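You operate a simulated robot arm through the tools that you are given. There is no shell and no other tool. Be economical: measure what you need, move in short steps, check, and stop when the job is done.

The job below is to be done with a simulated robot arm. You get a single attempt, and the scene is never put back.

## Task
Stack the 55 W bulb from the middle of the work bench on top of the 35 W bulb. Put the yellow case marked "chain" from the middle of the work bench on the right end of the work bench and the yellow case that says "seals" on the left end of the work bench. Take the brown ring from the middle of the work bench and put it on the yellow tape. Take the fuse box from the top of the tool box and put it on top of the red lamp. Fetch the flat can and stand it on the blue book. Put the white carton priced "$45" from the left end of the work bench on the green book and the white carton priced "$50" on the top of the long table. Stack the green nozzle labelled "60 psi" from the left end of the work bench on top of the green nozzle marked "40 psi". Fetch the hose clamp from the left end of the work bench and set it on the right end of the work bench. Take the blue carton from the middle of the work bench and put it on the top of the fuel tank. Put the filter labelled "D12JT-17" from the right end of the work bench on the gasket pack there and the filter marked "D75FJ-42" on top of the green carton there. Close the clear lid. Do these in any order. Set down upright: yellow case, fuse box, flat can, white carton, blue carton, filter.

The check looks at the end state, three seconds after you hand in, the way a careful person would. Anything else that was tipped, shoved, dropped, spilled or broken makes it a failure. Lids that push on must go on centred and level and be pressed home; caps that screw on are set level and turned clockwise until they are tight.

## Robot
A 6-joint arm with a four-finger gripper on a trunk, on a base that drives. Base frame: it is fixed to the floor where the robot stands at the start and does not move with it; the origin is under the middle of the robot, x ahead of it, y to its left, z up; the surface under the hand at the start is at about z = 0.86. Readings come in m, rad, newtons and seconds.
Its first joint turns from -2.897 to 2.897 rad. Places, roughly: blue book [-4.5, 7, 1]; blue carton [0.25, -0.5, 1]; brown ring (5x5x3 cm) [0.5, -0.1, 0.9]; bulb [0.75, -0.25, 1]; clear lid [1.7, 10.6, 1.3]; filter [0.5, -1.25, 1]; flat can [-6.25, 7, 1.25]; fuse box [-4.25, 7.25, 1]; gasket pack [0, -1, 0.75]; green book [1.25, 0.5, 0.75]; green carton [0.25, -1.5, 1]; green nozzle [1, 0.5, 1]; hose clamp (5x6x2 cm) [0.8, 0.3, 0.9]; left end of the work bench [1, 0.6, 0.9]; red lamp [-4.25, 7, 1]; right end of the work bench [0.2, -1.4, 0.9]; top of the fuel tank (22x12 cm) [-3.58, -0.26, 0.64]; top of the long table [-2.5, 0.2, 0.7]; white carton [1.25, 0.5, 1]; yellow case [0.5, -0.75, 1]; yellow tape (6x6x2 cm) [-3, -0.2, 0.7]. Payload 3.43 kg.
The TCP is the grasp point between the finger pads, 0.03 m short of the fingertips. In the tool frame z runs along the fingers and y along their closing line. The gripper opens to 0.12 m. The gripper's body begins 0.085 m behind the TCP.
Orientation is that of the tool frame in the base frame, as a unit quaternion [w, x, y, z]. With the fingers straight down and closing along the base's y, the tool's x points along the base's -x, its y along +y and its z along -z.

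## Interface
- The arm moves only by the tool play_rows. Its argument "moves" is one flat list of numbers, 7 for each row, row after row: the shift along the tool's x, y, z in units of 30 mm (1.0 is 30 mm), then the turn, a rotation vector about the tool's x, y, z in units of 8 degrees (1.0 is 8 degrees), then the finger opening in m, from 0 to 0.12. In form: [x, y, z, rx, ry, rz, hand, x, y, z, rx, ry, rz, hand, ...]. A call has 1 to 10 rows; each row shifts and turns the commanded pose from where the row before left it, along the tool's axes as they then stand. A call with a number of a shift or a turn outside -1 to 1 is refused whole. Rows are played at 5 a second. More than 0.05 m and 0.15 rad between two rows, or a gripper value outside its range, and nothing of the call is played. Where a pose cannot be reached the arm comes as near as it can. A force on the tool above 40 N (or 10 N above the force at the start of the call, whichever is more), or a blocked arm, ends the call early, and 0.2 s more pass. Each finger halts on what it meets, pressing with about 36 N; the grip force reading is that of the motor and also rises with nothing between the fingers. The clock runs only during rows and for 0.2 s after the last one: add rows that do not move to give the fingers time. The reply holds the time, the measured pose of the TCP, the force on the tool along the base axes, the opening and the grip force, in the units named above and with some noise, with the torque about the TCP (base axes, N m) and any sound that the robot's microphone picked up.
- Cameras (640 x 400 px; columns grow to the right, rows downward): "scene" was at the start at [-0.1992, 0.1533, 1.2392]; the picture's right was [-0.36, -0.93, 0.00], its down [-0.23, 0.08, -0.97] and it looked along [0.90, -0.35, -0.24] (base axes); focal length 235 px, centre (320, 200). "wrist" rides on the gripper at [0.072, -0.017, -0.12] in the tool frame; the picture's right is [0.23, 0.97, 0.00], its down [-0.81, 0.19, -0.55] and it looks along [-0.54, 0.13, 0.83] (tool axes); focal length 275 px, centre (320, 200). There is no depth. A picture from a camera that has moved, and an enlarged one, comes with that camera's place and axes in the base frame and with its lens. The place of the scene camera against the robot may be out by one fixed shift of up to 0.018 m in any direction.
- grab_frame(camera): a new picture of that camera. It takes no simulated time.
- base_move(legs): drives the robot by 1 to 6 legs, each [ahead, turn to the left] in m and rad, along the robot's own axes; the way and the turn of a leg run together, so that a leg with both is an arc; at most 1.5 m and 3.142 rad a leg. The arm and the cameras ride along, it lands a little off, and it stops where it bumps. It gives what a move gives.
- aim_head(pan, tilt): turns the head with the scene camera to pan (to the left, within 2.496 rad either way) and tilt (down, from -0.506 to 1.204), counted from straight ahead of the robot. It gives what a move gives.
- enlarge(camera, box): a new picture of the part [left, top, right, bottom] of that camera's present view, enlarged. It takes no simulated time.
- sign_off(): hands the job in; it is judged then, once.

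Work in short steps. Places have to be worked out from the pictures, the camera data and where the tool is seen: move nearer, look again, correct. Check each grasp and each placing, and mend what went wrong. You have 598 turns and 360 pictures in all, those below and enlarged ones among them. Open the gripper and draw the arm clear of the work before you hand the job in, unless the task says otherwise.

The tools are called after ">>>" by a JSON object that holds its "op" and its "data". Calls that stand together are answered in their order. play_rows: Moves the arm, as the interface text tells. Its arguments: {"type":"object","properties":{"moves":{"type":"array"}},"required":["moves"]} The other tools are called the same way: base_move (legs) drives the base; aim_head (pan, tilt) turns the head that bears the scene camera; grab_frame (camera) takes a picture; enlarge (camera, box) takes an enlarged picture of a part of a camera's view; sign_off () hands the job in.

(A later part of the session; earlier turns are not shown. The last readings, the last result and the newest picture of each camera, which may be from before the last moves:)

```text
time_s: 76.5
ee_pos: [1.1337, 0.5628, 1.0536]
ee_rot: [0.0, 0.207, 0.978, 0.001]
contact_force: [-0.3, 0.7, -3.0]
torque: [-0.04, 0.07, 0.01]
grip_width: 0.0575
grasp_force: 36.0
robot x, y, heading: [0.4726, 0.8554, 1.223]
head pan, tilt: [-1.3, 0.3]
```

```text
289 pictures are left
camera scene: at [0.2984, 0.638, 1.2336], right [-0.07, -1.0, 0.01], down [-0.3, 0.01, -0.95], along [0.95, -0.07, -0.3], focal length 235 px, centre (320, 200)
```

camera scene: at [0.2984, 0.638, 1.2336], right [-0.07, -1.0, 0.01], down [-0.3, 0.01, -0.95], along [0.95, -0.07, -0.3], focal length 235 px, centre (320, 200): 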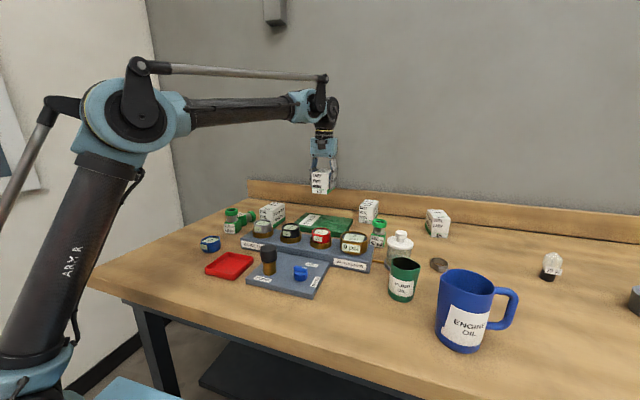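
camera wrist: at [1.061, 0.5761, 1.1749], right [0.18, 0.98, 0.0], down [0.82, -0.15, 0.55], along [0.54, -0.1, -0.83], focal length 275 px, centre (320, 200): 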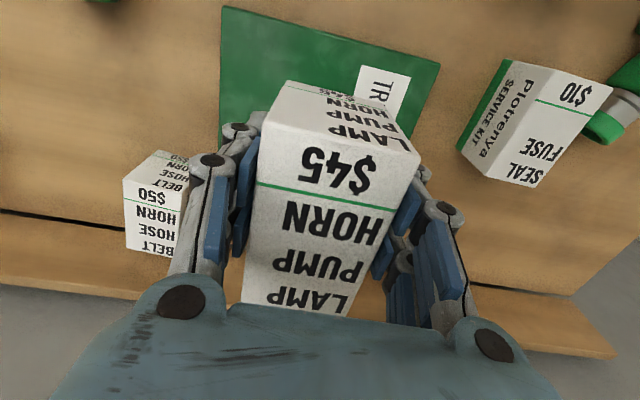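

Over the book's middle. I lower in steps until contact with the book (expected near z≈0.93).

>>> {"op": "play_rows", "data": {"moves": [-0.15, 0, 0.9, 0, 0, 0, 0.05, 0, 0, 0.9, 0, 0, 0, 0.05, 0, 0, 0.9, 0, 0, 0, 0.05, 0, 0, 0.6, 0, 0, 0, 0.05, 0, 0, 0.2, 0, 0, 0, 0.05, 0, 0, 0.1, 0, 0, 0, 0.05, 0, 0, 0.1, 0, 0, 0, 0.05, 0, 0, 0.1, 0, 0, 0, 0.05, 0, 0, 0.1, 0, 0, 0, 0.05, 0, 0, 0.1, 0, 0, 0, 0.05]}}

>>> {"op": "enlarge", "data": {"camera": "scene", "box": [250, 130, 400, 260]}}

```text
time_s: 78.7
ee_pos: [1.1356, 0.558, 0.9336]
ee_rot: [0.001, 0.208, 0.978, 0.0]
contact_force: [0.5, -0.4, -3.3]
torque: [0.01, 0.04, 0.03]
grip_width: 0.0577
grasp_force: 36.5
robot x, y, heading: [0.4726, 0.8561, 1.231]
head pan, tilt: [-1.3, 0.3]
```

```text
3.08 times, centred on (325, 195) of scene
camera zoom: at [0.2982, 0.6377, 1.2336], right [-0.07, -1.0, 0.01], down [-0.3, 0.01, -0.95], along [0.95, -0.07, -0.3], focal length 722 px, centre (305, 215)
```

zoom: 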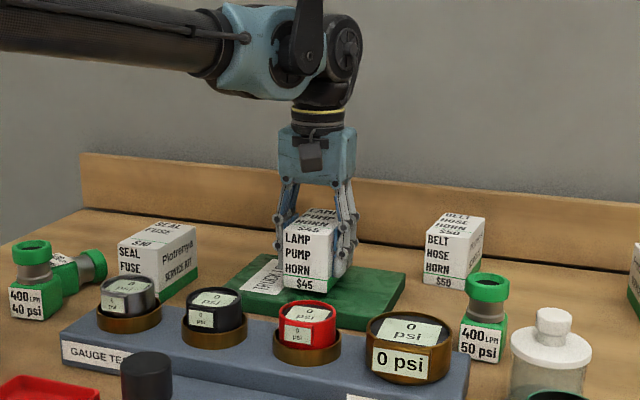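

>>> {"op": "play_rows", "data": {"moves": [0, 0, 0.06, 0, 0, 0, 0.05, 0, 0, 0.06, 0, 0, 0, 0.05, 0, 0, 0.06, 0, 0, 0, 0.05, 0, 0, 0.06, 0, 0, 0, 0.05, 0, 0, 0.06, 0, 0, 0, 0.05, 0, 0, 0.06, 0, 0, 0, 0.05]}}

```text
time_s: 80.1
ee_pos: [1.1378, 0.5586, 0.9222]
ee_rot: [0.0, 0.206, 0.978, 0.0]
contact_force: [0.1, -8.5, 31.4]
torque: [-0.34, -0.07, -0.01]
grip_width: 0.0578
grasp_force: 36.0
robot x, y, heading: [0.4723, 0.854, 1.229]
head pan, tilt: [-1.3, 0.3]
```

Contact with the book. I release and rise.

>>> {"op": "play_rows", "data": {"moves": [0, 0, -0.08, 0, 0, 0, 0.05, 0, 0, 0, 0, 0, 0, 0.07, 0, 0, 0, 0, 0, 0, 0.09, 0, 0, 0, 0, 0, 0, 0.1, 0, 0, -0.7, 0, 0, 0, 0.1, 0, 0, -1, 0, 0, 0, 0.1, 0, 0, -1, 0, 0, 0, 0.1, 0, 0, -1, 0, 0, 0, 0.1, 0, 0, -1, 0, 0, 0, 0.1]}}

>>> {"op": "grab_frame", "data": {"camera": "wrist"}}

>>> {"op": "enlarge", "data": {"camera": "scene", "box": [190, 130, 400, 260]}}

```text
time_s: 82.1
ee_pos: [1.1363, 0.5572, 1.0644]
ee_rot: [0.002, 0.206, 0.978, 0.0]
contact_force: [0.2, 0.5, -0.3]
torque: [-0.01, 0.02, 0.01]
grip_width: 0.1001
grasp_force: 0.0
robot x, y, heading: [0.474, 0.8548, 1.227]
head pan, tilt: [-1.3, 0.3]
```

```text
287 pictures are left
camera wrist: at [1.0648, 0.5707, 1.1856], right [0.18, 0.98, 0.0], down [0.82, -0.15, 0.55], along [0.54, -0.1, -0.83], focal length 275 px, centre (320, 200)
```

wrist: 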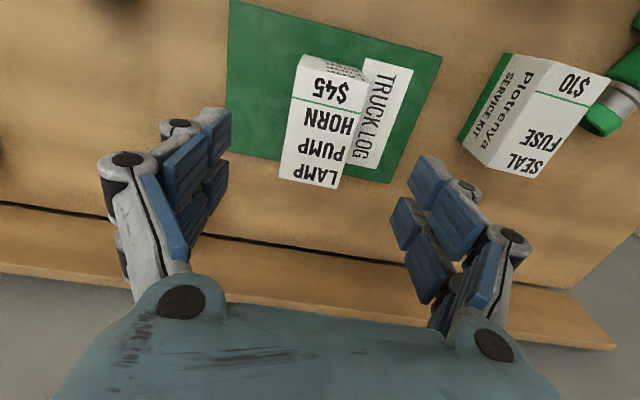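

```text
3.05 times, centred on (295, 195) of scene
camera zoom: at [0.2982, 0.6377, 1.2336], right [-0.07, -1.0, 0.01], down [-0.3, 0.01, -0.95], along [0.95, -0.07, -0.3], focal length 715 px, centre (396, 215)
```

zoom: 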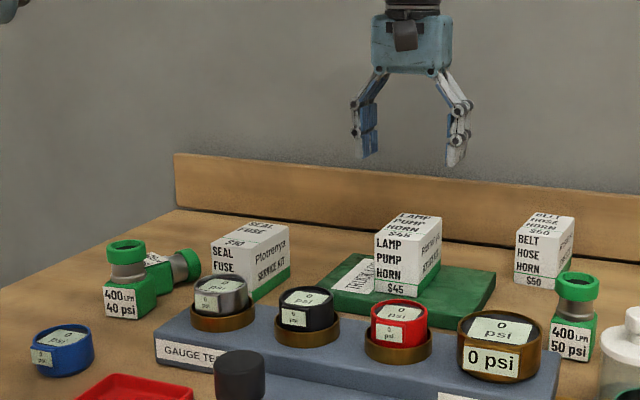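

The $45 carton stands on the book. Now I go back to the fallen 60 psi nozzle for a look from above.

>>> {"op": "play_rows", "data": {"moves": [0.25, 0.97, -0.3, 0, 0, 0, 0.1, 0.25, 0.97, -0.3, 0, 0, 0, 0.1, 0.25, 0.97, -0.3, 0, 0, 0, 0.1, 0.25, 0.97, -0.3, 0, 0, 0, 0.1, 0.25, 0.97, -0.3, 0, 0, 0, 0.1, 0.25, 0.97, 0, 0, 0, 0, 0.1, 0.25, 0.97, 0, 0, 0, 0, 0.1, 0.25, 0.97, 0, 0, 0, 0, 0.1, 0.25, 0.97, 0, 0, 0, 0, 0.1, 0.25, 0.97, 0, 0, 0, 0, 0.1]}}

>>> {"op": "grab_frame", "data": {"camera": "wrist"}}

```text
time_s: 84.3
ee_pos: [1.1854, 0.8557, 1.1109]
ee_rot: [0.0, 0.207, 0.978, 0.0]
contact_force: [0.2, 0.4, 0.4]
torque: [0.01, 0.0, 0.01]
grip_width: 0.1
grasp_force: 0.1
robot x, y, heading: [0.4725, 0.8532, 1.228]
head pan, tilt: [-1.3, 0.3]
```

```text
285 pictures are left
camera wrist: at [1.1134, 0.8694, 1.2312], right [0.18, 0.98, 0.0], down [0.82, -0.15, 0.55], along [0.54, -0.1, -0.83], focal length 275 px, centre (320, 200)
```

wrist: 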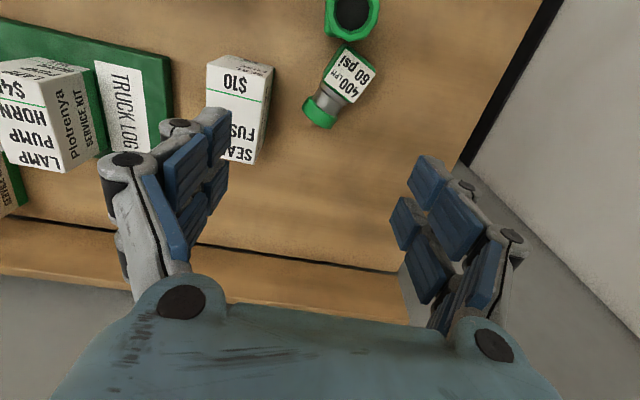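

The 60 psi nozzle lies label-up with its ring pointing back-right. To right it I need to grip the ring and tilt the hand outward by nearly 90°, so I first test in the air how far it can tilt that way.

>>> {"op": "play_rows", "data": {"moves": [0, 0, -1, 0, -1, 0, 0.1, 0, 0, -1, 0, -1, 0, 0.1, 0, 0, 0, 0, -1, 0, 0.1, 0, 0, 0, 0, -1, 0, 0.1, 0, 0, 0, 0, -1, 0, 0.1, 0, 0, 0, 0, -1, 0, 0.1, 0, 0, 0, 0, -1, 0, 0.1, 0, 0, 0, 0, -1, 0, 0.1, 0, 0, 0, 0, -1, 0, 0.1, 0, 0, 0, 0, -1, 0, 0.1]}}

>>> {"op": "grab_frame", "data": {"camera": "scene"}}

```text
time_s: 86.5
ee_pos: [1.1834, 0.8607, 1.1714]
ee_rot: [0.631, 0.158, 0.747, -0.133]
contact_force: [0.4, -0.5, 0.6]
torque: [0.0, -0.03, -0.03]
grip_width: 0.1
grasp_force: 0.1
robot x, y, heading: [0.4748, 0.8617, 1.228]
head pan, tilt: [-1.3, 0.3]
```

```text
284 pictures are left
camera scene: at [0.2981, 0.6379, 1.2336], right [-0.07, -1.0, 0.01], down [-0.3, 0.01, -0.95], along [0.95, -0.07, -0.3], focal length 235 px, centre (320, 200)
```

scene: 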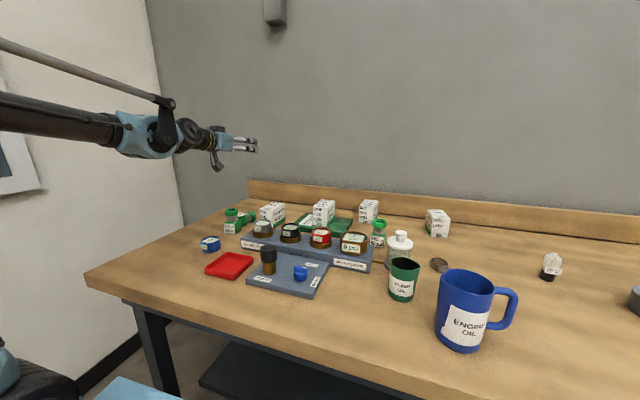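

An 80° outward tilt works well. I tilt back to vertical and turn the hand to the nozzle's axis (yaw ≈ -0.82).

>>> {"op": "play_rows", "data": {"moves": [0, 0, 0, 0, 1, 0, 0.1, 0, 0, 0, 0, 1, 0, 0.1, 0, 0, 0, 0, 1, 0, 0.1, 0, 0, 0, 0, 1, 0, 0.1, 0, 0, 0, 0, 1, 0, 0.1, 0, 0, 0, 0, 1, 0, 0.1, 0, 0, 0, 0, 1, 0, 0.1, 0, 0, 0, 0, 1, 0, 0.1, 0, 0, 0, 0, 1, 0, 0.1, 0, 0, 0, 0, 1, 0, 0.1]}}

>>> {"op": "play_rows", "data": {"moves": [0, 0, 0.8, 0, 0, 0.97, 0.08, 0, 0, 0.8, 0, 0, 0.95, 0.08, 0, 0, 0.8, 0, 0, 0.95, 0.08, 0, 0, 0, 0, 0, 0, 0.08]}}

>>> {"op": "grab_frame", "data": {"camera": "wrist"}}

```text
time_s: 88.7
ee_pos: [1.1824, 0.8564, 1.1705]
ee_rot: [0.0, 0.207, 0.978, 0.001]
contact_force: [-1.3, -0.1, 0.0]
torque: [0.0, -0.05, 0.0]
grip_width: 0.0999
grasp_force: 0.2
robot x, y, heading: [0.476, 0.8595, 1.226]
head pan, tilt: [-1.3, 0.3]
```

```text
time_s: 89.7
ee_pos: [1.1821, 0.8565, 1.0991]
ee_rot: [0.001, 0.398, 0.917, -0.001]
contact_force: [0.5, -0.5, -0.7]
torque: [0.02, -0.01, 0.01]
grip_width: 0.0799
grasp_force: 0.1
robot x, y, heading: [0.4735, 0.8538, 1.227]
head pan, tilt: [-1.3, 0.3]
```

```text
283 pictures are left
camera wrist: at [1.1219, 0.8979, 1.2198], right [0.55, 0.83, 0.0], down [0.69, -0.46, 0.55], along [0.46, -0.31, -0.83], focal length 275 px, centre (320, 200)
```

wrist: 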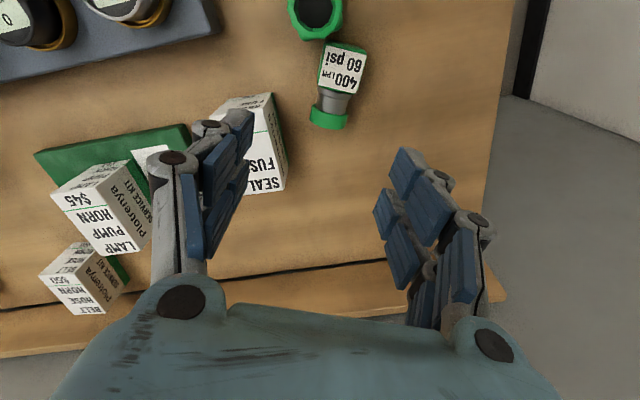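

The ring centre is at about (1.210, 0.853). I move over it, opening limited to 66 mm so the left finger clears the $10 carton, and descend partway.

>>> {"op": "play_rows", "data": {"moves": [-0.73, 0.59, 0, 0, 0, 0, 0.066, 0, 0, 1, 0, 0, 0, 0.066, 0, 0, 1, 0, 0, 0, 0.066, 0, 0, 1, 0, 0, 0, 0.066, 0, 0, 1, 0, 0, 0, 0.066, 0, 0, 0, 0, 0, 0, 0.066]}}

>>> {"op": "grab_frame", "data": {"camera": "wrist"}}

```text
time_s: 91.1
ee_pos: [1.2104, 0.855, 0.9795]
ee_rot: [0.001, 0.398, 0.917, -0.001]
contact_force: [-0.5, 1.2, -0.2]
torque: [0.0, 0.03, 0.02]
grip_width: 0.0659
grasp_force: 0.2
robot x, y, heading: [0.4746, 0.8564, 1.227]
head pan, tilt: [-1.3, 0.3]
```

```text
282 pictures are left
camera wrist: at [1.1504, 0.8956, 1.1001], right [0.55, 0.83, 0.0], down [0.69, -0.46, 0.55], along [0.46, -0.31, -0.83], focal length 275 px, centre (320, 200)
```

wrist: 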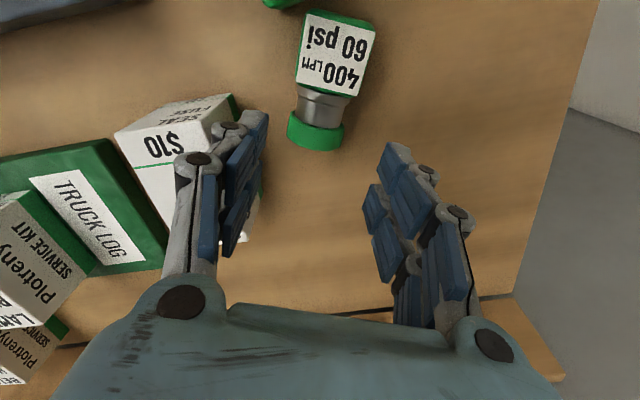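

Centred within 3 mm. I trim, descend to z≈0.894 and close on the ring.

>>> {"op": "play_rows", "data": {"moves": [0, -0.1, 0.72, 0, 0, 0, 0.066, 0, 0, 0.72, 0, 0, 0, 0.066, 0, 0, 0.72, 0, 0, 0, 0.066, 0, 0, 0.7, 0, 0, 0, 0.066, 0, 0, 0, 0, 0, 0, 0.03, 0, 0, 0, 0, 0, 0, 0.03, 0, 0, 0, 0, 0, 0, 0.03]}}

>>> {"op": "grab_frame", "data": {"camera": "wrist"}}

```text
time_s: 92.7
ee_pos: [1.2097, 0.8522, 0.8926]
ee_rot: [0.001, 0.397, 0.918, 0.0]
contact_force: [0.5, 0.3, 0.3]
torque: [-0.01, -0.04, 0.01]
grip_width: 0.0409
grasp_force: 36.3
robot x, y, heading: [0.4734, 0.8558, 1.227]
head pan, tilt: [-1.3, 0.3]
```

```text
281 pictures are left
camera wrist: at [1.1483, 0.8926, 1.0133], right [0.55, 0.83, 0.0], down [0.69, -0.46, 0.55], along [0.46, -0.31, -0.83], focal length 275 px, centre (320, 200)
```

wrist: 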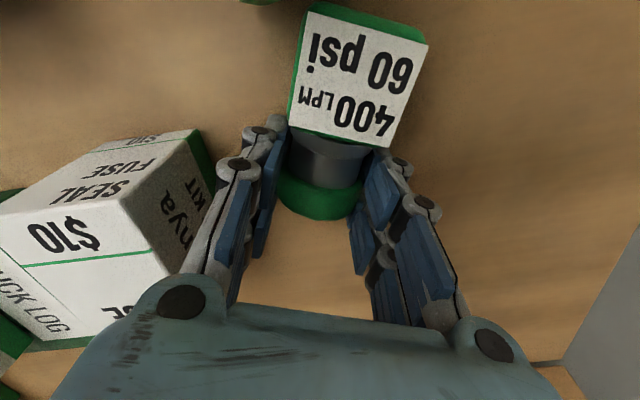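

Gripped at the ring/neck (41 mm). I lift straight up and look how it hangs.

>>> {"op": "play_rows", "data": {"moves": [0, 0, -0.6, 0, 0, 0, 0.03, 0, 0, -1, 0, 0, 0, 0.03, 0, 0, -1, 0, 0, 0, 0.03, 0, 0, -1, 0, 0, 0, 0.03, 0, 0, -1, 0, 0, 0, 0.03, 0, 0, -1, 0, 0, 0, 0.03, 0, 0, -1, 0, 0, 0, 0.03, 0, 0, -1, 0, 0, 0, 0.03, 0, 0, -1, 0, 0, 0, 0.03]}}

>>> {"op": "grab_frame", "data": {"camera": "wrist"}}

>>> {"op": "enlarge", "data": {"camera": "scene", "box": [180, 100, 320, 250]}}

```text
time_s: 94.7
ee_pos: [1.2093, 0.8493, 1.1524]
ee_rot: [0.0, 0.397, 0.918, 0.0]
contact_force: [0.3, 0.3, -2.9]
torque: [-0.07, -0.06, 0.01]
grip_width: 0.0407
grasp_force: 35.3
robot x, y, heading: [0.4753, 0.8543, 1.231]
head pan, tilt: [-1.3, 0.3]
```

```text
280 pictures are left
camera wrist: at [1.1483, 0.8908, 1.2722], right [0.55, 0.83, 0.0], down [0.69, -0.46, 0.55], along [0.46, -0.31, -0.83], focal length 275 px, centre (320, 200)
```

wrist: 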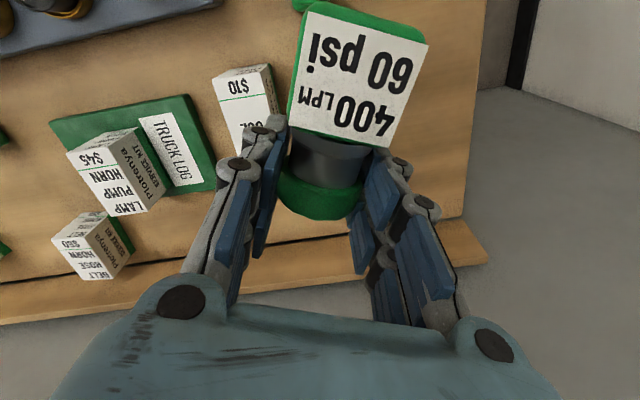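

```text
2.67 times, centred on (250, 175) of scene
camera zoom: at [0.2983, 0.6379, 1.2336], right [-0.07, -1.0, 0.01], down [-0.3, 0.01, -0.95], along [0.95, -0.07, -0.3], focal length 626 px, centre (507, 267)
```

zoom: 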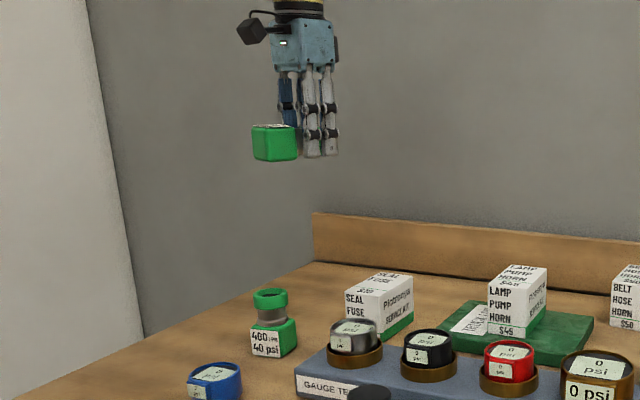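

It is held rigidly, ring outward. I yaw back to bench direction so its label will face front, then tilt outward 90°.

>>> {"op": "play_rows", "data": {"moves": [0, 0, 0, 0, 0, -0.977, 0.03, 0, 0, 0, 0, 0, -0.977, 0.03, 0, 0, 0, 0, 0, -0.977, 0.03, 0, 0, 0, 0, -1, 0, 0.03, 0, 0, 0, 0, -1, 0, 0.03, 0, 0, 0, 0, -1, 0, 0.03, 0, 0, 0, 0, -1, 0, 0.03, 0, 0, 0, 0, -1, 0, 0.03, 0, 0, 0, 0, -1, 0, 0.03, 0, 0, 0, 0, -1, 0, 0.03]}}

>>> {"op": "play_rows", "data": {"moves": [0, 0, 0, 0, -1, 0, 0.03, 0, 0, 0, 0, -1, 0, 0.03, 0, 0, 0, 0, -1, 0, 0.03, 0, 0, 0, 0, -1, 0, 0.03, 0, 0, 0, 0, -0.25, 0, 0.03, 0, 0, 0, 0, 0, 0, 0.03]}}

>>> {"op": "enlarge", "data": {"camera": "scene", "box": [100, 80, 340, 260]}}

```text
time_s: 96.9
ee_pos: [1.2077, 0.8516, 1.151]
ee_rot: [0.462, 0.179, 0.864, -0.096]
contact_force: [1.2, -0.7, -2.5]
torque: [0.02, -0.05, 0.03]
grip_width: 0.0407
grasp_force: 35.9
robot x, y, heading: [0.4737, 0.8583, 1.231]
head pan, tilt: [-1.3, 0.3]
```

```text
time_s: 98.3
ee_pos: [1.2094, 0.8505, 1.1513]
ee_rot: [0.68, 0.149, 0.703, -0.144]
contact_force: [0.4, 0.0, -2.5]
torque: [0.02, 0.04, -0.02]
grip_width: 0.0408
grasp_force: 36.0
robot x, y, heading: [0.4745, 0.856, 1.228]
head pan, tilt: [-1.3, 0.3]
```

```text
2.22 times, centred on (220, 170) of scene
camera zoom: at [0.2982, 0.6379, 1.2336], right [-0.07, -1.0, 0.01], down [-0.3, 0.01, -0.95], along [0.95, -0.07, -0.3], focal length 521 px, centre (542, 267)
```

zoom: 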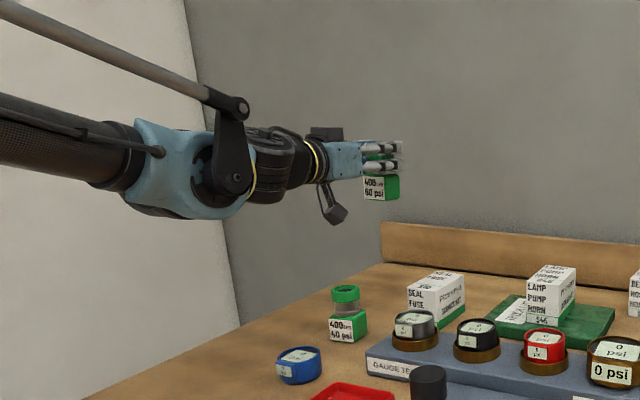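

Nearly upright (88°). I add the last 2°, retract so the nozzle is above the 40 psi one, and check from the scene camera.

>>> {"op": "play_rows", "data": {"moves": [0, 0, 0, 0, -0.24, 0, 0.03, 0, 0.03, -0.96, 0, 0, 0, 0.03, 0, 0.03, -0.96, 0, 0, 0, 0.03, 0, 0.03, -0.96, 0, 0, 0, 0.03, 0, 0.03, -0.96, 0, 0, 0, 0.03, 1, 0, 0, 0, 0, 0, 0.03, 1, 0, 0, 0, 0, 0, 0.03, 0, 0, 0, 0, 0, 0, 0.03]}}

>>> {"op": "enlarge", "data": {"camera": "scene", "box": [150, 130, 270, 250]}}

>>> {"op": "grab_frame", "data": {"camera": "wrist"}}

```text
time_s: 100.1
ee_pos: [1.1048, 0.9017, 1.0848]
ee_rot: [0.703, 0.142, 0.681, -0.147]
contact_force: [-0.8, 0.9, -2.4]
torque: [0.0, 0.03, -0.03]
grip_width: 0.0407
grasp_force: 36.4
robot x, y, heading: [0.4726, 0.8584, 1.221]
head pan, tilt: [-1.3, 0.3]
```

```text
3.33 times, centred on (210, 190) of scene
camera zoom: at [0.2982, 0.6379, 1.2336], right [-0.07, -1.0, 0.01], down [-0.3, 0.01, -0.95], along [0.95, -0.07, -0.3], focal length 782 px, centre (687, 233)
```

zoom: 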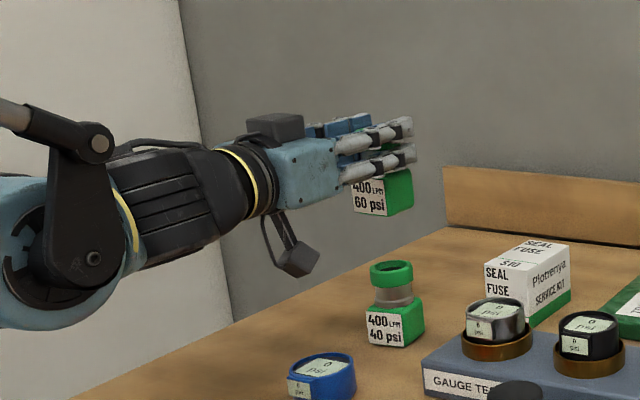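

```text
276 pictures are left
camera wrist: at [0.9911, 0.9334, 1.0099], right [0.39, 0.89, -0.23], down [-0.45, 0.41, 0.79], along [0.8, -0.21, 0.56], focal length 275 px, centre (320, 200)
```

wrist: 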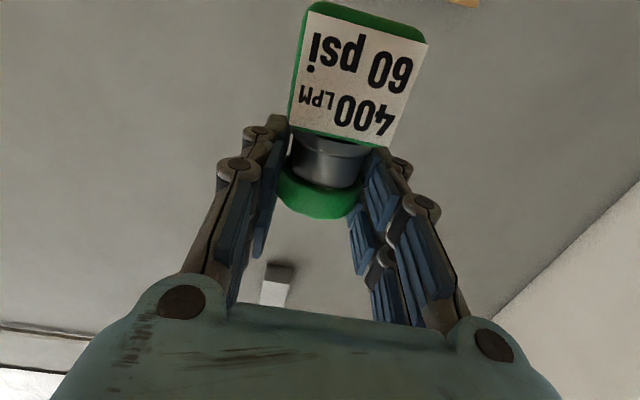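

Laterally aligned. I correct the 1.8° over-tilt and lower to about z=1.037 for another check.

>>> {"op": "play_rows", "data": {"moves": [0, 0, 0, 0, 0.22, 0, 0.03, 0.55, 0, 0, 0, 0, 0, 0.03, 0.55, 0, 0, 0, 0, 0, 0.03, 0.5, 0, 0, 0, 0, 0, 0.03, 0, 0, 0, 0, 0, 0, 0.03]}}

>>> {"op": "enlarge", "data": {"camera": "scene", "box": [200, 170, 260, 240]}}

```text
time_s: 101.3
ee_pos: [1.1064, 0.8994, 1.0378]
ee_rot: [0.693, 0.143, 0.692, -0.144]
contact_force: [0.0, 0.3, -2.6]
torque: [0.02, -0.07, 0.01]
grip_width: 0.0407
grasp_force: 35.4
robot x, y, heading: [0.4777, 0.8614, 1.226]
head pan, tilt: [-1.3, 0.3]
```

```text
5.71 times, centred on (230, 205) of scene
camera zoom: at [0.2982, 0.6379, 1.2336], right [-0.07, -1.0, 0.01], down [-0.3, 0.01, -0.95], along [0.95, -0.07, -0.3], focal length 1341 px, centre (834, 171)
```

zoom: 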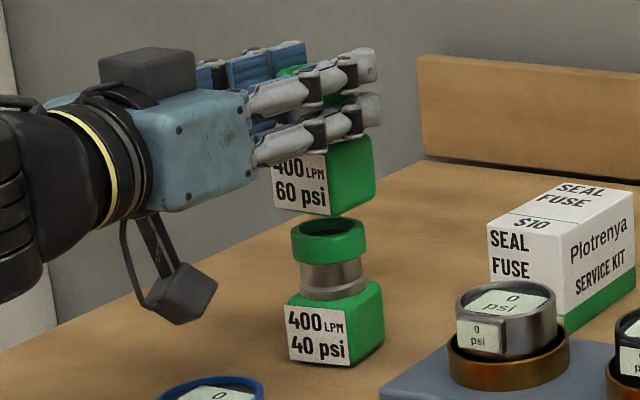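

Good. I trim 1.5 mm sideways and lower the remaining ~16 mm, with 1 mm steps at the end.

>>> {"op": "play_rows", "data": {"moves": [0.4, 0.05, 0, 0, 0, 0, 0.03, 0.04, 0, 0, 0, 0, 0, 0.03, 0.04, 0, 0, 0, 0, 0, 0.03, 0.04, 0, 0, 0, 0, 0, 0.03, 0, 0, 0, 0, 0, 0, 0.03]}}

>>> {"op": "enlarge", "data": {"camera": "scene", "box": [200, 170, 260, 240]}}

```text
time_s: 102.5
ee_pos: [1.107, 0.9007, 1.0241]
ee_rot: [0.694, 0.143, 0.691, -0.144]
contact_force: [4.1, 1.2, 37.3]
torque: [-0.16, -0.61, 0.06]
grip_width: 0.0408
grasp_force: 36.2
robot x, y, heading: [0.4744, 0.8568, 1.224]
head pan, tilt: [-1.3, 0.3]
```

```text
5.71 times, centred on (230, 205) of scene
camera zoom: at [0.2973, 0.6379, 1.2335], right [-0.07, -1.0, 0.01], down [-0.3, 0.01, -0.95], along [0.95, -0.07, -0.3], focal length 1341 px, centre (834, 171)
```

zoom: 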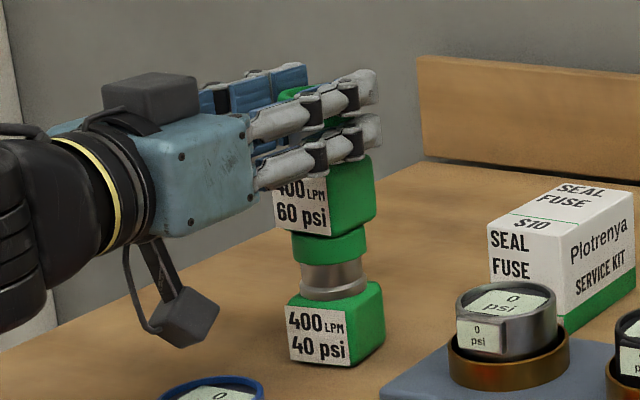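

In contact and aligned. I ease up slightly, open, and withdraw straight back.

>>> {"op": "play_rows", "data": {"moves": [-0.08, 0, 0, 0, 0, 0, 0.03, 0, 0, 0, 0, 0, 0, 0.05, 0, 0, 0, 0, 0, 0, 0.07, 0, 0, 0, 0, 0, 0, 0.09, 0, 0, -0.5, 0, 0, 0, 0.09, 0, 0, -1, 0, 0, 0, 0.09, 0, 0, -1, 0, 0, 0, 0.09, 0, 0, -1, 0, 0, 0, 0.09]}}

>>> {"op": "enlarge", "data": {"camera": "scene", "box": [180, 150, 300, 250]}}

```text
time_s: 104.3
ee_pos: [1.0079, 0.9426, 1.0253]
ee_rot: [0.693, 0.144, 0.691, -0.144]
contact_force: [-0.2, 0.1, -1.1]
torque: [-0.01, 0.01, -0.02]
grip_width: 0.0903
grasp_force: 0.1
robot x, y, heading: [0.4736, 0.8595, 1.226]
head pan, tilt: [-1.3, 0.3]
```

```text
4.00 times, centred on (240, 200) of scene
camera zoom: at [0.2981, 0.6378, 1.2336], right [-0.07, -1.0, 0.01], down [-0.3, 0.01, -0.95], along [0.95, -0.07, -0.3], focal length 938 px, centre (640, 200)
```

zoom: 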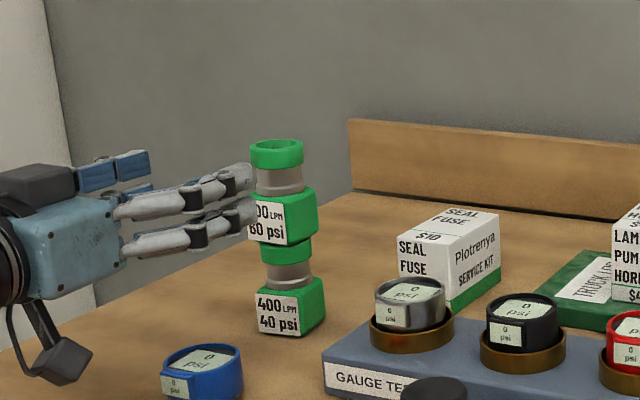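

Nozzles restacked. I rise, tilt the hand back down and travel toward the hose clamp near (0.85, 0.25).

>>> {"op": "play_rows", "data": {"moves": [-1, 0, -0.3, 0, 0, 0, 0.09, -1, 0, -0.3, 0, 0, 0, 0.09, -1, 0, 0, 0, 0, 0, 0.09, -1, 0, 0, 0, 0, 0, 0.09, -1, 0, 0, 0, 0, 0, 0.09, -1, 0, 0, 0, 0, 0, 0.09, 0, -0.9, 0, 0, 0.94, 0, 0.09, 0, -0.9, 0, 0, 0.94, 0, 0.09, 0, -0.9, 0, 0, 0.94, 0, 0.09, 0, -0.9, 0, 0, 0.94, 0, 0.09]}}

>>> {"op": "play_rows", "data": {"moves": [0, -0.9, 0, 0, 0.94, 0, 0.09, 0, -0.9, 0, 0, 0.94, 0, 0.09, 0, -0.9, 0, 0, 0.94, 0, 0.09, 0, -0.9, 0, 0, 0.94, 0, 0.09, 0, -0.9, 0, 0, 0.94, 0, 0.09, 0, -0.9, 0, 0, 0.94, 0, 0.09, 0, -0.9, 0, 0, 0.94, 0, 0.09, 0, -0.9, 0, 0, 0.94, 0, 0.09, 0, -0.97, 0, 0, 0, 0, 0.09, 0, -0.97, 0, 0, 0, 0, 0.09]}}

>>> {"op": "grab_frame", "data": {"camera": "wrist"}}

```text
time_s: 106.5
ee_pos: [0.9531, 0.8529, 1.2064]
ee_rot: [0.49, 0.174, 0.848, -0.103]
contact_force: [0.5, 0.2, 0.1]
torque: [-0.02, 0.07, -0.01]
grip_width: 0.0901
grasp_force: 0.0
out of reach, approached as far as the arm can: row 7
robot x, y, heading: [0.4739, 0.8567, 1.226]
head pan, tilt: [-1.3, 0.3]
```

```text
time_s: 108.7
ee_pos: [0.8439, 0.6026, 1.2057]
ee_rot: [0.0, 0.203, 0.979, 0.0]
contact_force: [0.8, 1.0, 0.2]
torque: [-0.03, 0.01, 0.0]
grip_width: 0.0896
grasp_force: 0.0
robot x, y, heading: [0.472, 0.8565, 1.226]
head pan, tilt: [-1.3, 0.3]
```

```text
272 pictures are left
camera wrist: at [0.7717, 0.6163, 1.3268], right [0.18, 0.98, 0.0], down [0.82, -0.15, 0.55], along [0.54, -0.1, -0.83], focal length 275 px, centre (320, 200)
```

wrist: 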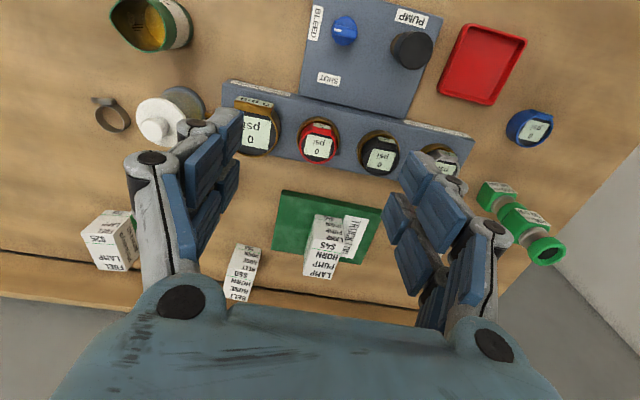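

The hose clamp lies at about (0.84, 0.25), beside the white bottle. I move over it for a closer look.

>>> {"op": "play_rows", "data": {"moves": [-0.418, -0.98, 0, 0, 0, 0, 0.08, -0.418, -0.98, 0, 0, 0, 0, 0.08, -0.418, -0.98, 0, 0, 0, 0, 0.08, -0.418, -0.98, 0, 0, 0, 0, 0.08, -0.418, -0.98, 0, 0, 0, 0, 0.08, -0.418, -0.98, 0, 0, 0, 0, 0.08, -0.418, -0.98, 0, 0, 0, 0, 0.08, -0.418, -0.98, 0.5, 0, 0, 0, 0.08, -0.418, -0.98, 0.9, 0, 0, 0, 0.08, -0.418, -0.98, 0.9, 0, 0, 0, 0.08]}}

>>> {"op": "play_rows", "data": {"moves": [-0.418, -0.98, 0.9, 0, 0, 0, 0.08, 0, 0, 0.9, 0, 0, 0, 0.08, 0, 0, 0.9, 0, 0, 0, 0.08, 0, 0, 0, 0, 0, 0, 0.08]}}

>>> {"op": "grab_frame", "data": {"camera": "wrist"}}

```text
time_s: 110.9
ee_pos: [0.8361, 0.283, 1.1319]
ee_rot: [0.0, 0.202, 0.979, 0.001]
contact_force: [-0.5, -0.1, -1.0]
torque: [0.07, -0.07, 0.01]
grip_width: 0.0801
grasp_force: 0.0
robot x, y, heading: [0.4772, 0.8579, 1.227]
head pan, tilt: [-1.3, 0.3]
```

```text
time_s: 111.9
ee_pos: [0.8367, 0.2545, 1.0511]
ee_rot: [0.001, 0.203, 0.979, 0.001]
contact_force: [-0.3, 1.0, 0.1]
torque: [0.01, -0.01, -0.02]
grip_width: 0.0798
grasp_force: 0.1
out of reach, approached as far as the arm can: row 1
robot x, y, heading: [0.4726, 0.857, 1.228]
head pan, tilt: [-1.3, 0.3]
```

```text
271 pictures are left
camera wrist: at [0.7657, 0.2685, 1.1707], right [0.17, 0.98, 0.0], down [0.82, -0.15, 0.55], along [0.54, -0.1, -0.83], focal length 275 px, centre (320, 200)
```

wrist: 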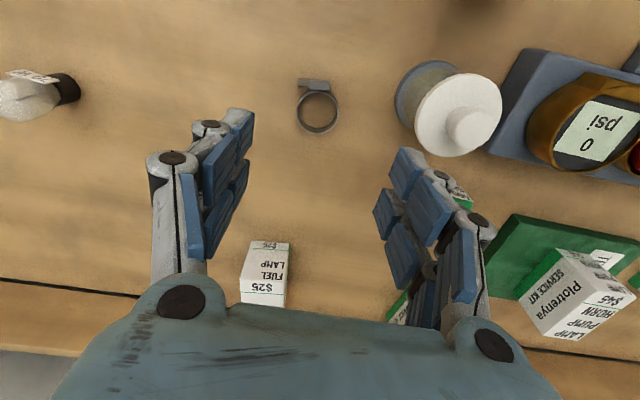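

Clamp centre at about (0.848, 0.250), housing toward the robot. I centre, descend to z≈0.893 and grip.

>>> {"op": "play_rows", "data": {"moves": [-0.41, 0, 0.88, 0, 0, 0, 0.07, 0, 0, 0.88, 0, 0, 0, 0.07, 0, 0, 0.88, 0, 0, 0, 0.07, 0, 0, 0.88, 0, 0, 0, 0.07, 0, 0, 0.88, 0, 0, 0, 0.07, 0, 0, 0.85, 0, 0, 0, 0.07, 0, 0, 0, 0, 0, 0, 0.02, 0, 0, 0, 0, 0, 0, 0.02, 0, 0, 0, 0, 0, 0, 0.02]}}

>>> {"op": "grab_frame", "data": {"camera": "wrist"}}

```text
time_s: 113.9
ee_pos: [0.8485, 0.251, 0.8926]
ee_rot: [0.0, 0.203, 0.979, 0.0]
contact_force: [-0.8, 0.1, 0.6]
torque: [-0.02, -0.01, -0.01]
grip_width: 0.0423
grasp_force: 36.2
robot x, y, heading: [0.4717, 0.857, 1.222]
head pan, tilt: [-1.3, 0.3]
```

```text
270 pictures are left
camera wrist: at [0.7776, 0.2639, 1.0135], right [0.17, 0.98, 0.0], down [0.82, -0.15, 0.55], along [0.54, -0.1, -0.83], focal length 275 px, centre (320, 200)
```

wrist: 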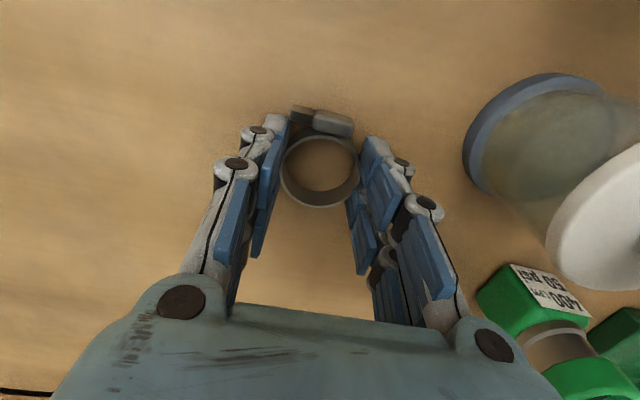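

Clamp held. I lift to travel height, then drive backward along the bench to the right end.

>>> {"op": "play_rows", "data": {"moves": [0, 0, -0.6, 0, 0, 0, 0.02, 0, 0, -1, 0, 0, 0, 0.02, 0, 0, -1, 0, 0, 0, 0.02, 0, 0, -1, 0, 0, 0, 0.02, 0, 0, -1, 0, 0, 0, 0.02, 0, 0, -1, 0, 0, 0, 0.02, 0, 0, -1, 0, 0, 0, 0.02, 0.3, 0, -1, 0, 0, 0, 0.02, 0.3, 0, -1, 0, 0, 0, 0.02, 0.3, 0, -1, 0, 0, 0, 0.02]}}

>>> {"op": "base_move", "data": {"legs": [[0, -0.1], [-1.0, 0], [-0.9, 0.05]]}}

>>> {"op": "aim_head", "data": {"pan": -1.75, "tilt": 0.4}}

>>> {"op": "grab_frame", "data": {"camera": "scene"}}

>>> {"op": "grab_frame", "data": {"camera": "wrist"}}

```text
time_s: 116.1
ee_pos: [0.8196, 0.2916, 1.1475]
ee_rot: [-0.001, 0.202, 0.979, -0.001]
contact_force: [-0.3, -0.1, 1.1]
torque: [0.01, -0.02, 0.02]
grip_width: 0.0423
grasp_force: 36.3
out of reach, approached as far as the arm can: row 8, 9, 10
robot x, y, heading: [0.473, 0.8562, 1.225]
head pan, tilt: [-1.3, 0.3]
```

```text
time_s: 126.3
ee_pos: [0.04, -1.4265, 1.1551]
ee_rot: [-0.001, 0.216, 0.976, -0.005]
contact_force: [-0.9, -1.0, -1.1]
torque: [0.13, -0.01, 0.04]
grip_width: 0.0424
grasp_force: 36.4
robot x, y, heading: [-0.2966, -0.8579, 1.201]
head pan, tilt: [-1.3, 0.3]
```

```text
time_s: 127.2
ee_pos: [0.0363, -1.4279, 1.1475]
ee_rot: [0.0, 0.215, 0.977, 0.0]
contact_force: [0.2, -0.1, 0.2]
torque: [-0.02, 0.04, 0.02]
grip_width: 0.0418
grasp_force: 35.6
robot x, y, heading: [-0.2953, -0.8587, 1.201]
head pan, tilt: [-1.751, 0.4]
```

```text
269 pictures are left
camera scene: at [-0.4902, -1.1106, 1.2248], right [-0.52, -0.85, 0.01], down [-0.34, 0.19, -0.92], along [0.78, -0.49, -0.39], focal length 235 px, centre (320, 200)
```

scene: 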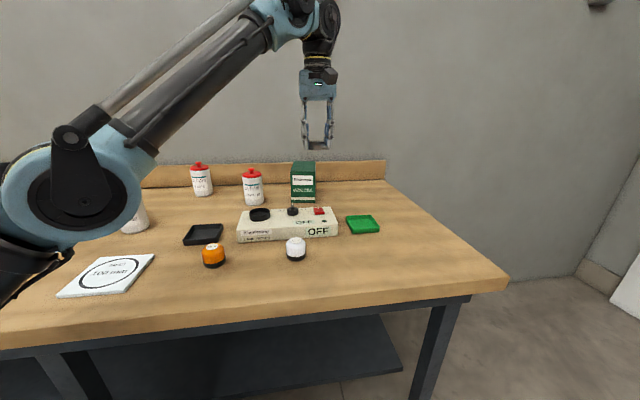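

```text
268 pictures are left
camera wrist: at [-0.0355, -1.4141, 1.269], right [0.2, 0.98, 0.0], down [0.82, -0.17, 0.55], along [0.54, -0.11, -0.83], focal length 275 px, centre (320, 200)
```

wrist: 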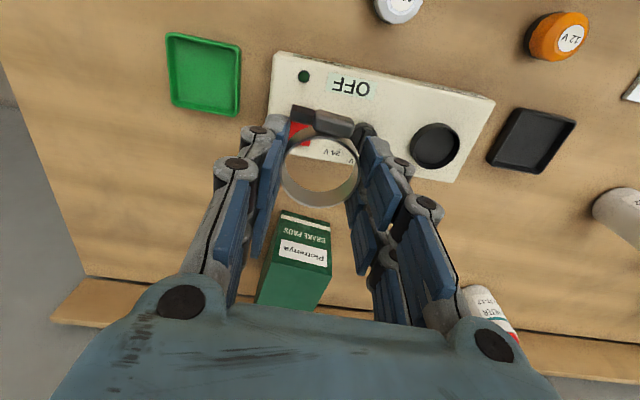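

At the right end. There is free bench right of the green carton; I'll set the clamp at about (0.107, -1.673), away from the green tray.

>>> {"op": "play_rows", "data": {"moves": [-0.795, -0.919, 0.3, 0, 0, 0, 0.02, -0.795, -0.919, 0.3, 0, 0, 0, 0.02, -0.795, -0.919, 0.3, 0, 0, 0, 0.02, -0.795, -0.919, 0.3, 0, 0, 0, 0.02, -0.795, -0.919, 0.3, 0, 0, 0, 0.02, -0.795, -0.919, 0.3, 0, 0, 0, 0.02, -0.795, -0.919, 0.3, 0, 0, 0, 0.02, 0, 0, 0.9, 0, 0, 0, 0.02, 0, 0, 0.9, 0, 0, 0, 0.02]}}

>>> {"op": "grab_frame", "data": {"camera": "wrist"}}

>>> {"op": "grab_frame", "data": {"camera": "scene"}}

```text
time_s: 129.2
ee_pos: [0.0498, -1.4982, 1.0088]
ee_rot: [0.0, 0.216, 0.976, 0.002]
contact_force: [0.8, -1.2, -0.9]
torque: [0.05, -0.04, -0.02]
grip_width: 0.0425
grasp_force: 35.8
out of reach, approached as far as the arm can: row 1, 2, 3, 4, 5, 6, 7
robot x, y, heading: [-0.2976, -0.8602, 1.197]
head pan, tilt: [-1.751, 0.4]
```

```text
267 pictures are left
camera wrist: at [-0.022, -1.4842, 1.1287], right [0.2, 0.98, 0.0], down [0.82, -0.17, 0.55], along [0.54, -0.11, -0.83], focal length 275 px, centre (320, 200)
```

wrist: 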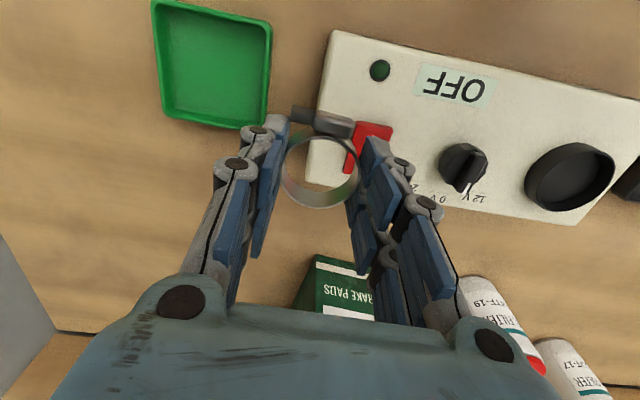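

```text
266 pictures are left
camera scene: at [-0.5018, -1.1405, 1.2162], right [-0.52, -0.85, -0.01], down [-0.33, 0.21, -0.92], along [0.79, -0.48, -0.39], focal length 235 px, centre (320, 200)
```

scene: 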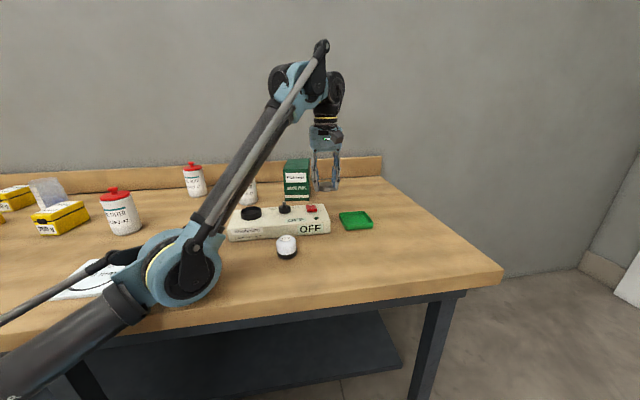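

The arm is at a turning limit here (about -2.25 rad to the robot) and folds awkwardly. I raise the hand and drive further back so that the spot is abreast of the robot.

>>> {"op": "play_rows", "data": {"moves": [0, 0.3, -0.8, 0, 0, 0, 0.02, 0, 0.3, -0.8, 0, 0, 0, 0.02, 0, 0.3, -0.8, 0, 0, 0, 0.02, 0, 0.3, -0.8, 0, 0, 0, 0.02, 0, 0.3, -0.8, 0, 0, 0, 0.02]}}

>>> {"op": "base_move", "data": {"legs": [[0, -0.03], [-0.45, 0]]}}

>>> {"op": "grab_frame", "data": {"camera": "scene"}}

>>> {"op": "grab_frame", "data": {"camera": "wrist"}}

```text
time_s: 130.4
ee_pos: [0.0739, -1.4428, 1.1188]
ee_rot: [-0.002, 0.215, 0.977, -0.006]
contact_force: [0.4, 0.8, 1.4]
torque: [-0.04, 0.0, -0.01]
grip_width: 0.0422
grasp_force: 35.7
out of reach, approached as far as the arm can: row 4, 5
robot x, y, heading: [-0.2954, -0.8573, 1.204]
head pan, tilt: [-1.751, 0.4]
```

```text
time_s: 133.5
ee_pos: [-0.119, -1.8776, 1.1148]
ee_rot: [0.0, 0.227, 0.974, -0.002]
contact_force: [0.5, 0.1, -0.1]
torque: [-0.01, 0.01, -0.02]
grip_width: 0.0423
grasp_force: 36.0
robot x, y, heading: [-0.4727, -1.2736, 1.176]
head pan, tilt: [-1.751, 0.4]
```

```text
265 pictures are left
camera scene: at [-0.6801, -1.544, 1.2183], right [-0.54, -0.84, -0.01], down [-0.32, 0.22, -0.92], along [0.77, -0.5, -0.39], focal length 235 px, centre (320, 200)
```

scene: 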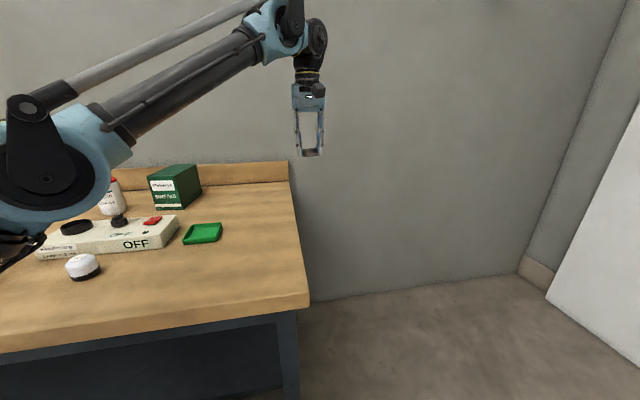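

```text
264 pictures are left
camera wrist: at [-0.1891, -1.8595, 1.2351], right [0.22, 0.97, 0.0], down [0.81, -0.19, 0.55], along [0.54, -0.13, -0.83], focal length 275 px, centre (320, 200)
```

wrist: 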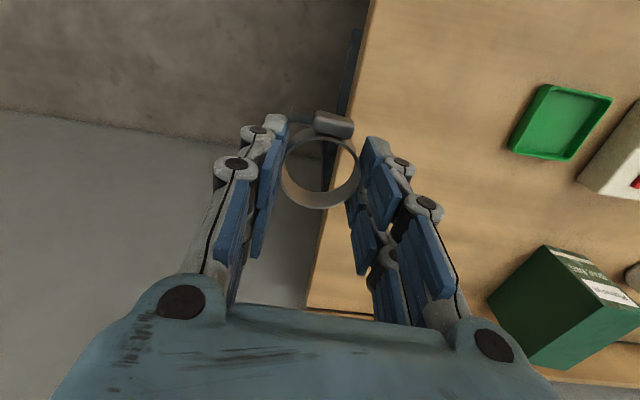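

Now the clamp spot is abreast. I move over it and check before lowering.

>>> {"op": "play_rows", "data": {"moves": [-0.374, 0.945, 0, 0, 0, 0, 0.02, -0.374, 0.945, 0, 0, 0, 0, 0.02, -0.374, 0.945, 0, 0, 0, 0, 0.02, -0.374, 0.945, 0, 0, 0, 0, 0.02, -0.374, 0.945, 0, 0, 0, 0, 0.02, -0.374, 0.945, 0, 0, 0, 0, 0.02, -0.374, 0.945, 0, 0, 0, 0, 0.02, -0.374, 0.945, 0.5, 0, 0, 0, 0.02, -0.374, 0.945, 0.5, 0, 0, 0, 0.02, -0.374, 0.945, 0.5, 0, 0, 0, 0.02]}}

>>> {"op": "grab_frame", "data": {"camera": "wrist"}}

```text
time_s: 135.7
ee_pos: [0.1101, -1.6655, 1.0687]
ee_rot: [0.0, 0.228, 0.974, -0.005]
contact_force: [-0.4, -0.5, -1.3]
torque: [0.01, -0.06, 0.0]
grip_width: 0.0421
grasp_force: 36.1
robot x, y, heading: [-0.4688, -1.2716, 1.173]
head pan, tilt: [-1.751, 0.4]
```

```text
263 pictures are left
camera wrist: at [0.0399, -1.6465, 1.1898], right [0.22, 0.97, -0.01], down [0.81, -0.18, 0.55], along [0.54, -0.13, -0.83], focal length 275 px, centre (320, 200)
```

wrist: 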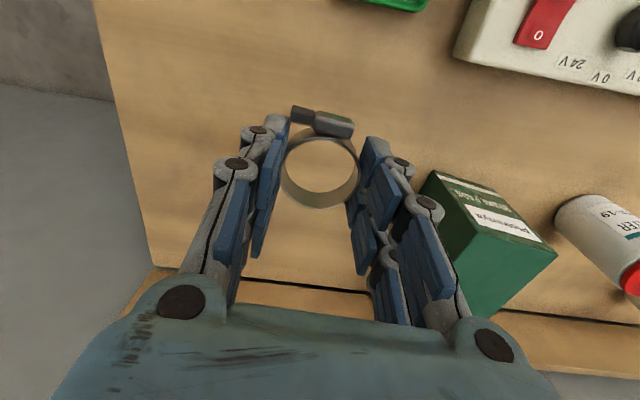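

Space below is clear. I lower until it touches the bench (TCP ≈0.893) and release.

>>> {"op": "play_rows", "data": {"moves": [0, 0, 0.95, 0, 0, 0, 0.02, 0, 0, 0.95, 0, 0, 0, 0.02, 0, 0, 0.95, 0, 0, 0, 0.02, 0, 0, 0.95, 0, 0, 0, 0.02, 0, 0, 0.95, 0, 0, 0, 0.02, 0, 0, 0.95, 0, 0, 0, 0.02, 0, 0, 0.07, 0, 0, 0, 0.02, 0, 0, 0.07, 0, 0, 0, 0.02]}}

```text
time_s: 137.5
ee_pos: [0.1097, -1.6659, 0.8944]
ee_rot: [-0.001, 0.227, 0.974, -0.005]
contact_force: [0.3, 1.6, -0.7]
torque: [-0.02, 0.0, 0.01]
grip_width: 0.0425
grasp_force: 36.1
robot x, y, heading: [-0.466, -1.2732, 1.18]
head pan, tilt: [-1.751, 0.4]
```

>>> {"op": "play_rows", "data": {"moves": [0, 0, 0.05, 0, 0, 0, 0.02, 0, 0, 0.0, 0, 0, 0, 0.06, 0, 0, 0, 0, 0, 0, 0.08, 0, 0, -0.8, 0, 0, 0, 0.08, 0, 0, -1, 0, 0, 0, 0.08, 0, 0, -1, 0, 0, 0, 0.08, 0, 0, -1, 0, 0, 0, 0.08, 0.5, 0, -1, 0, 0, 0, 0.08, 0.5, 0, -1, 0, 0, 0, 0.08, 0.5, 0, -1, 0, 0, 0, 0.08]}}

>>> {"op": "grab_frame", "data": {"camera": "wrist"}}

>>> {"op": "aim_head", "data": {"pan": -1.2, "tilt": 0.4}}

>>> {"op": "grab_frame", "data": {"camera": "scene"}}

```text
time_s: 139.7
ee_pos: [0.0713, -1.6446, 1.0958]
ee_rot: [-0.002, 0.228, 0.974, -0.006]
contact_force: [0.5, -0.4, -0.3]
torque: [0.01, -0.01, 0.02]
grip_width: 0.0802
grasp_force: 0.1
robot x, y, heading: [-0.4675, -1.2719, 1.176]
head pan, tilt: [-1.751, 0.4]
```

```text
262 pictures are left
camera wrist: at [0.0004, -1.6264, 1.2165], right [0.22, 0.97, -0.01], down [0.81, -0.18, 0.55], along [0.54, -0.13, -0.83], focal length 275 px, centre (320, 200)
```

wrist: 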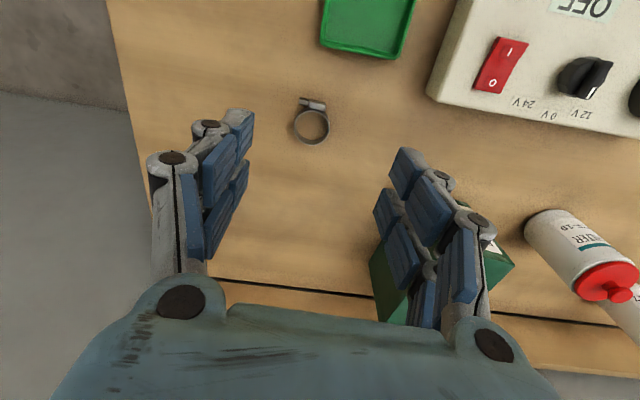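

```text
time_s: 140.7
ee_pos: [0.0706, -1.6445, 1.0958]
ee_rot: [-0.002, 0.228, 0.974, -0.005]
contact_force: [0.6, 0.1, 0.2]
torque: [0.02, 0.03, 0.02]
grip_width: 0.0799
grasp_force: 0.0
robot x, y, heading: [-0.466, -1.2735, 1.181]
head pan, tilt: [-1.201, 0.4]
```

```text
261 pictures are left
camera scene: at [-0.6558, -1.4732, 1.2242], right [-0.03, -1.0, 0.01], down [-0.39, 0.0, -0.92], along [0.92, -0.03, -0.39], focal length 235 px, centre (320, 200)
```

scene: 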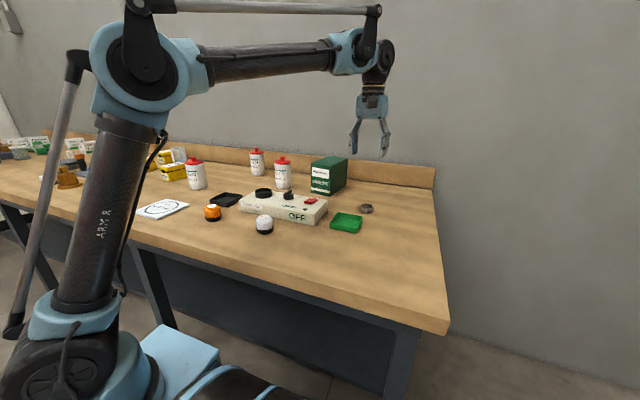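

The clamp sits on the right end. I zoom in to read the filters from here.

>>> {"op": "enlarge", "data": {"camera": "scene", "box": [150, 135, 360, 245]}}

```text
3.05 times, centred on (255, 190) of scene
camera zoom: at [-0.6558, -1.4732, 1.2242], right [-0.03, -1.0, 0.01], down [-0.39, 0.0, -0.92], along [0.92, -0.03, -0.39], focal length 715 px, centre (518, 230)
```

zoom: 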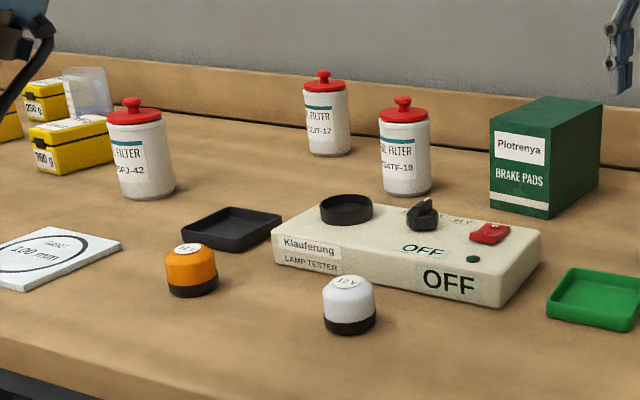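

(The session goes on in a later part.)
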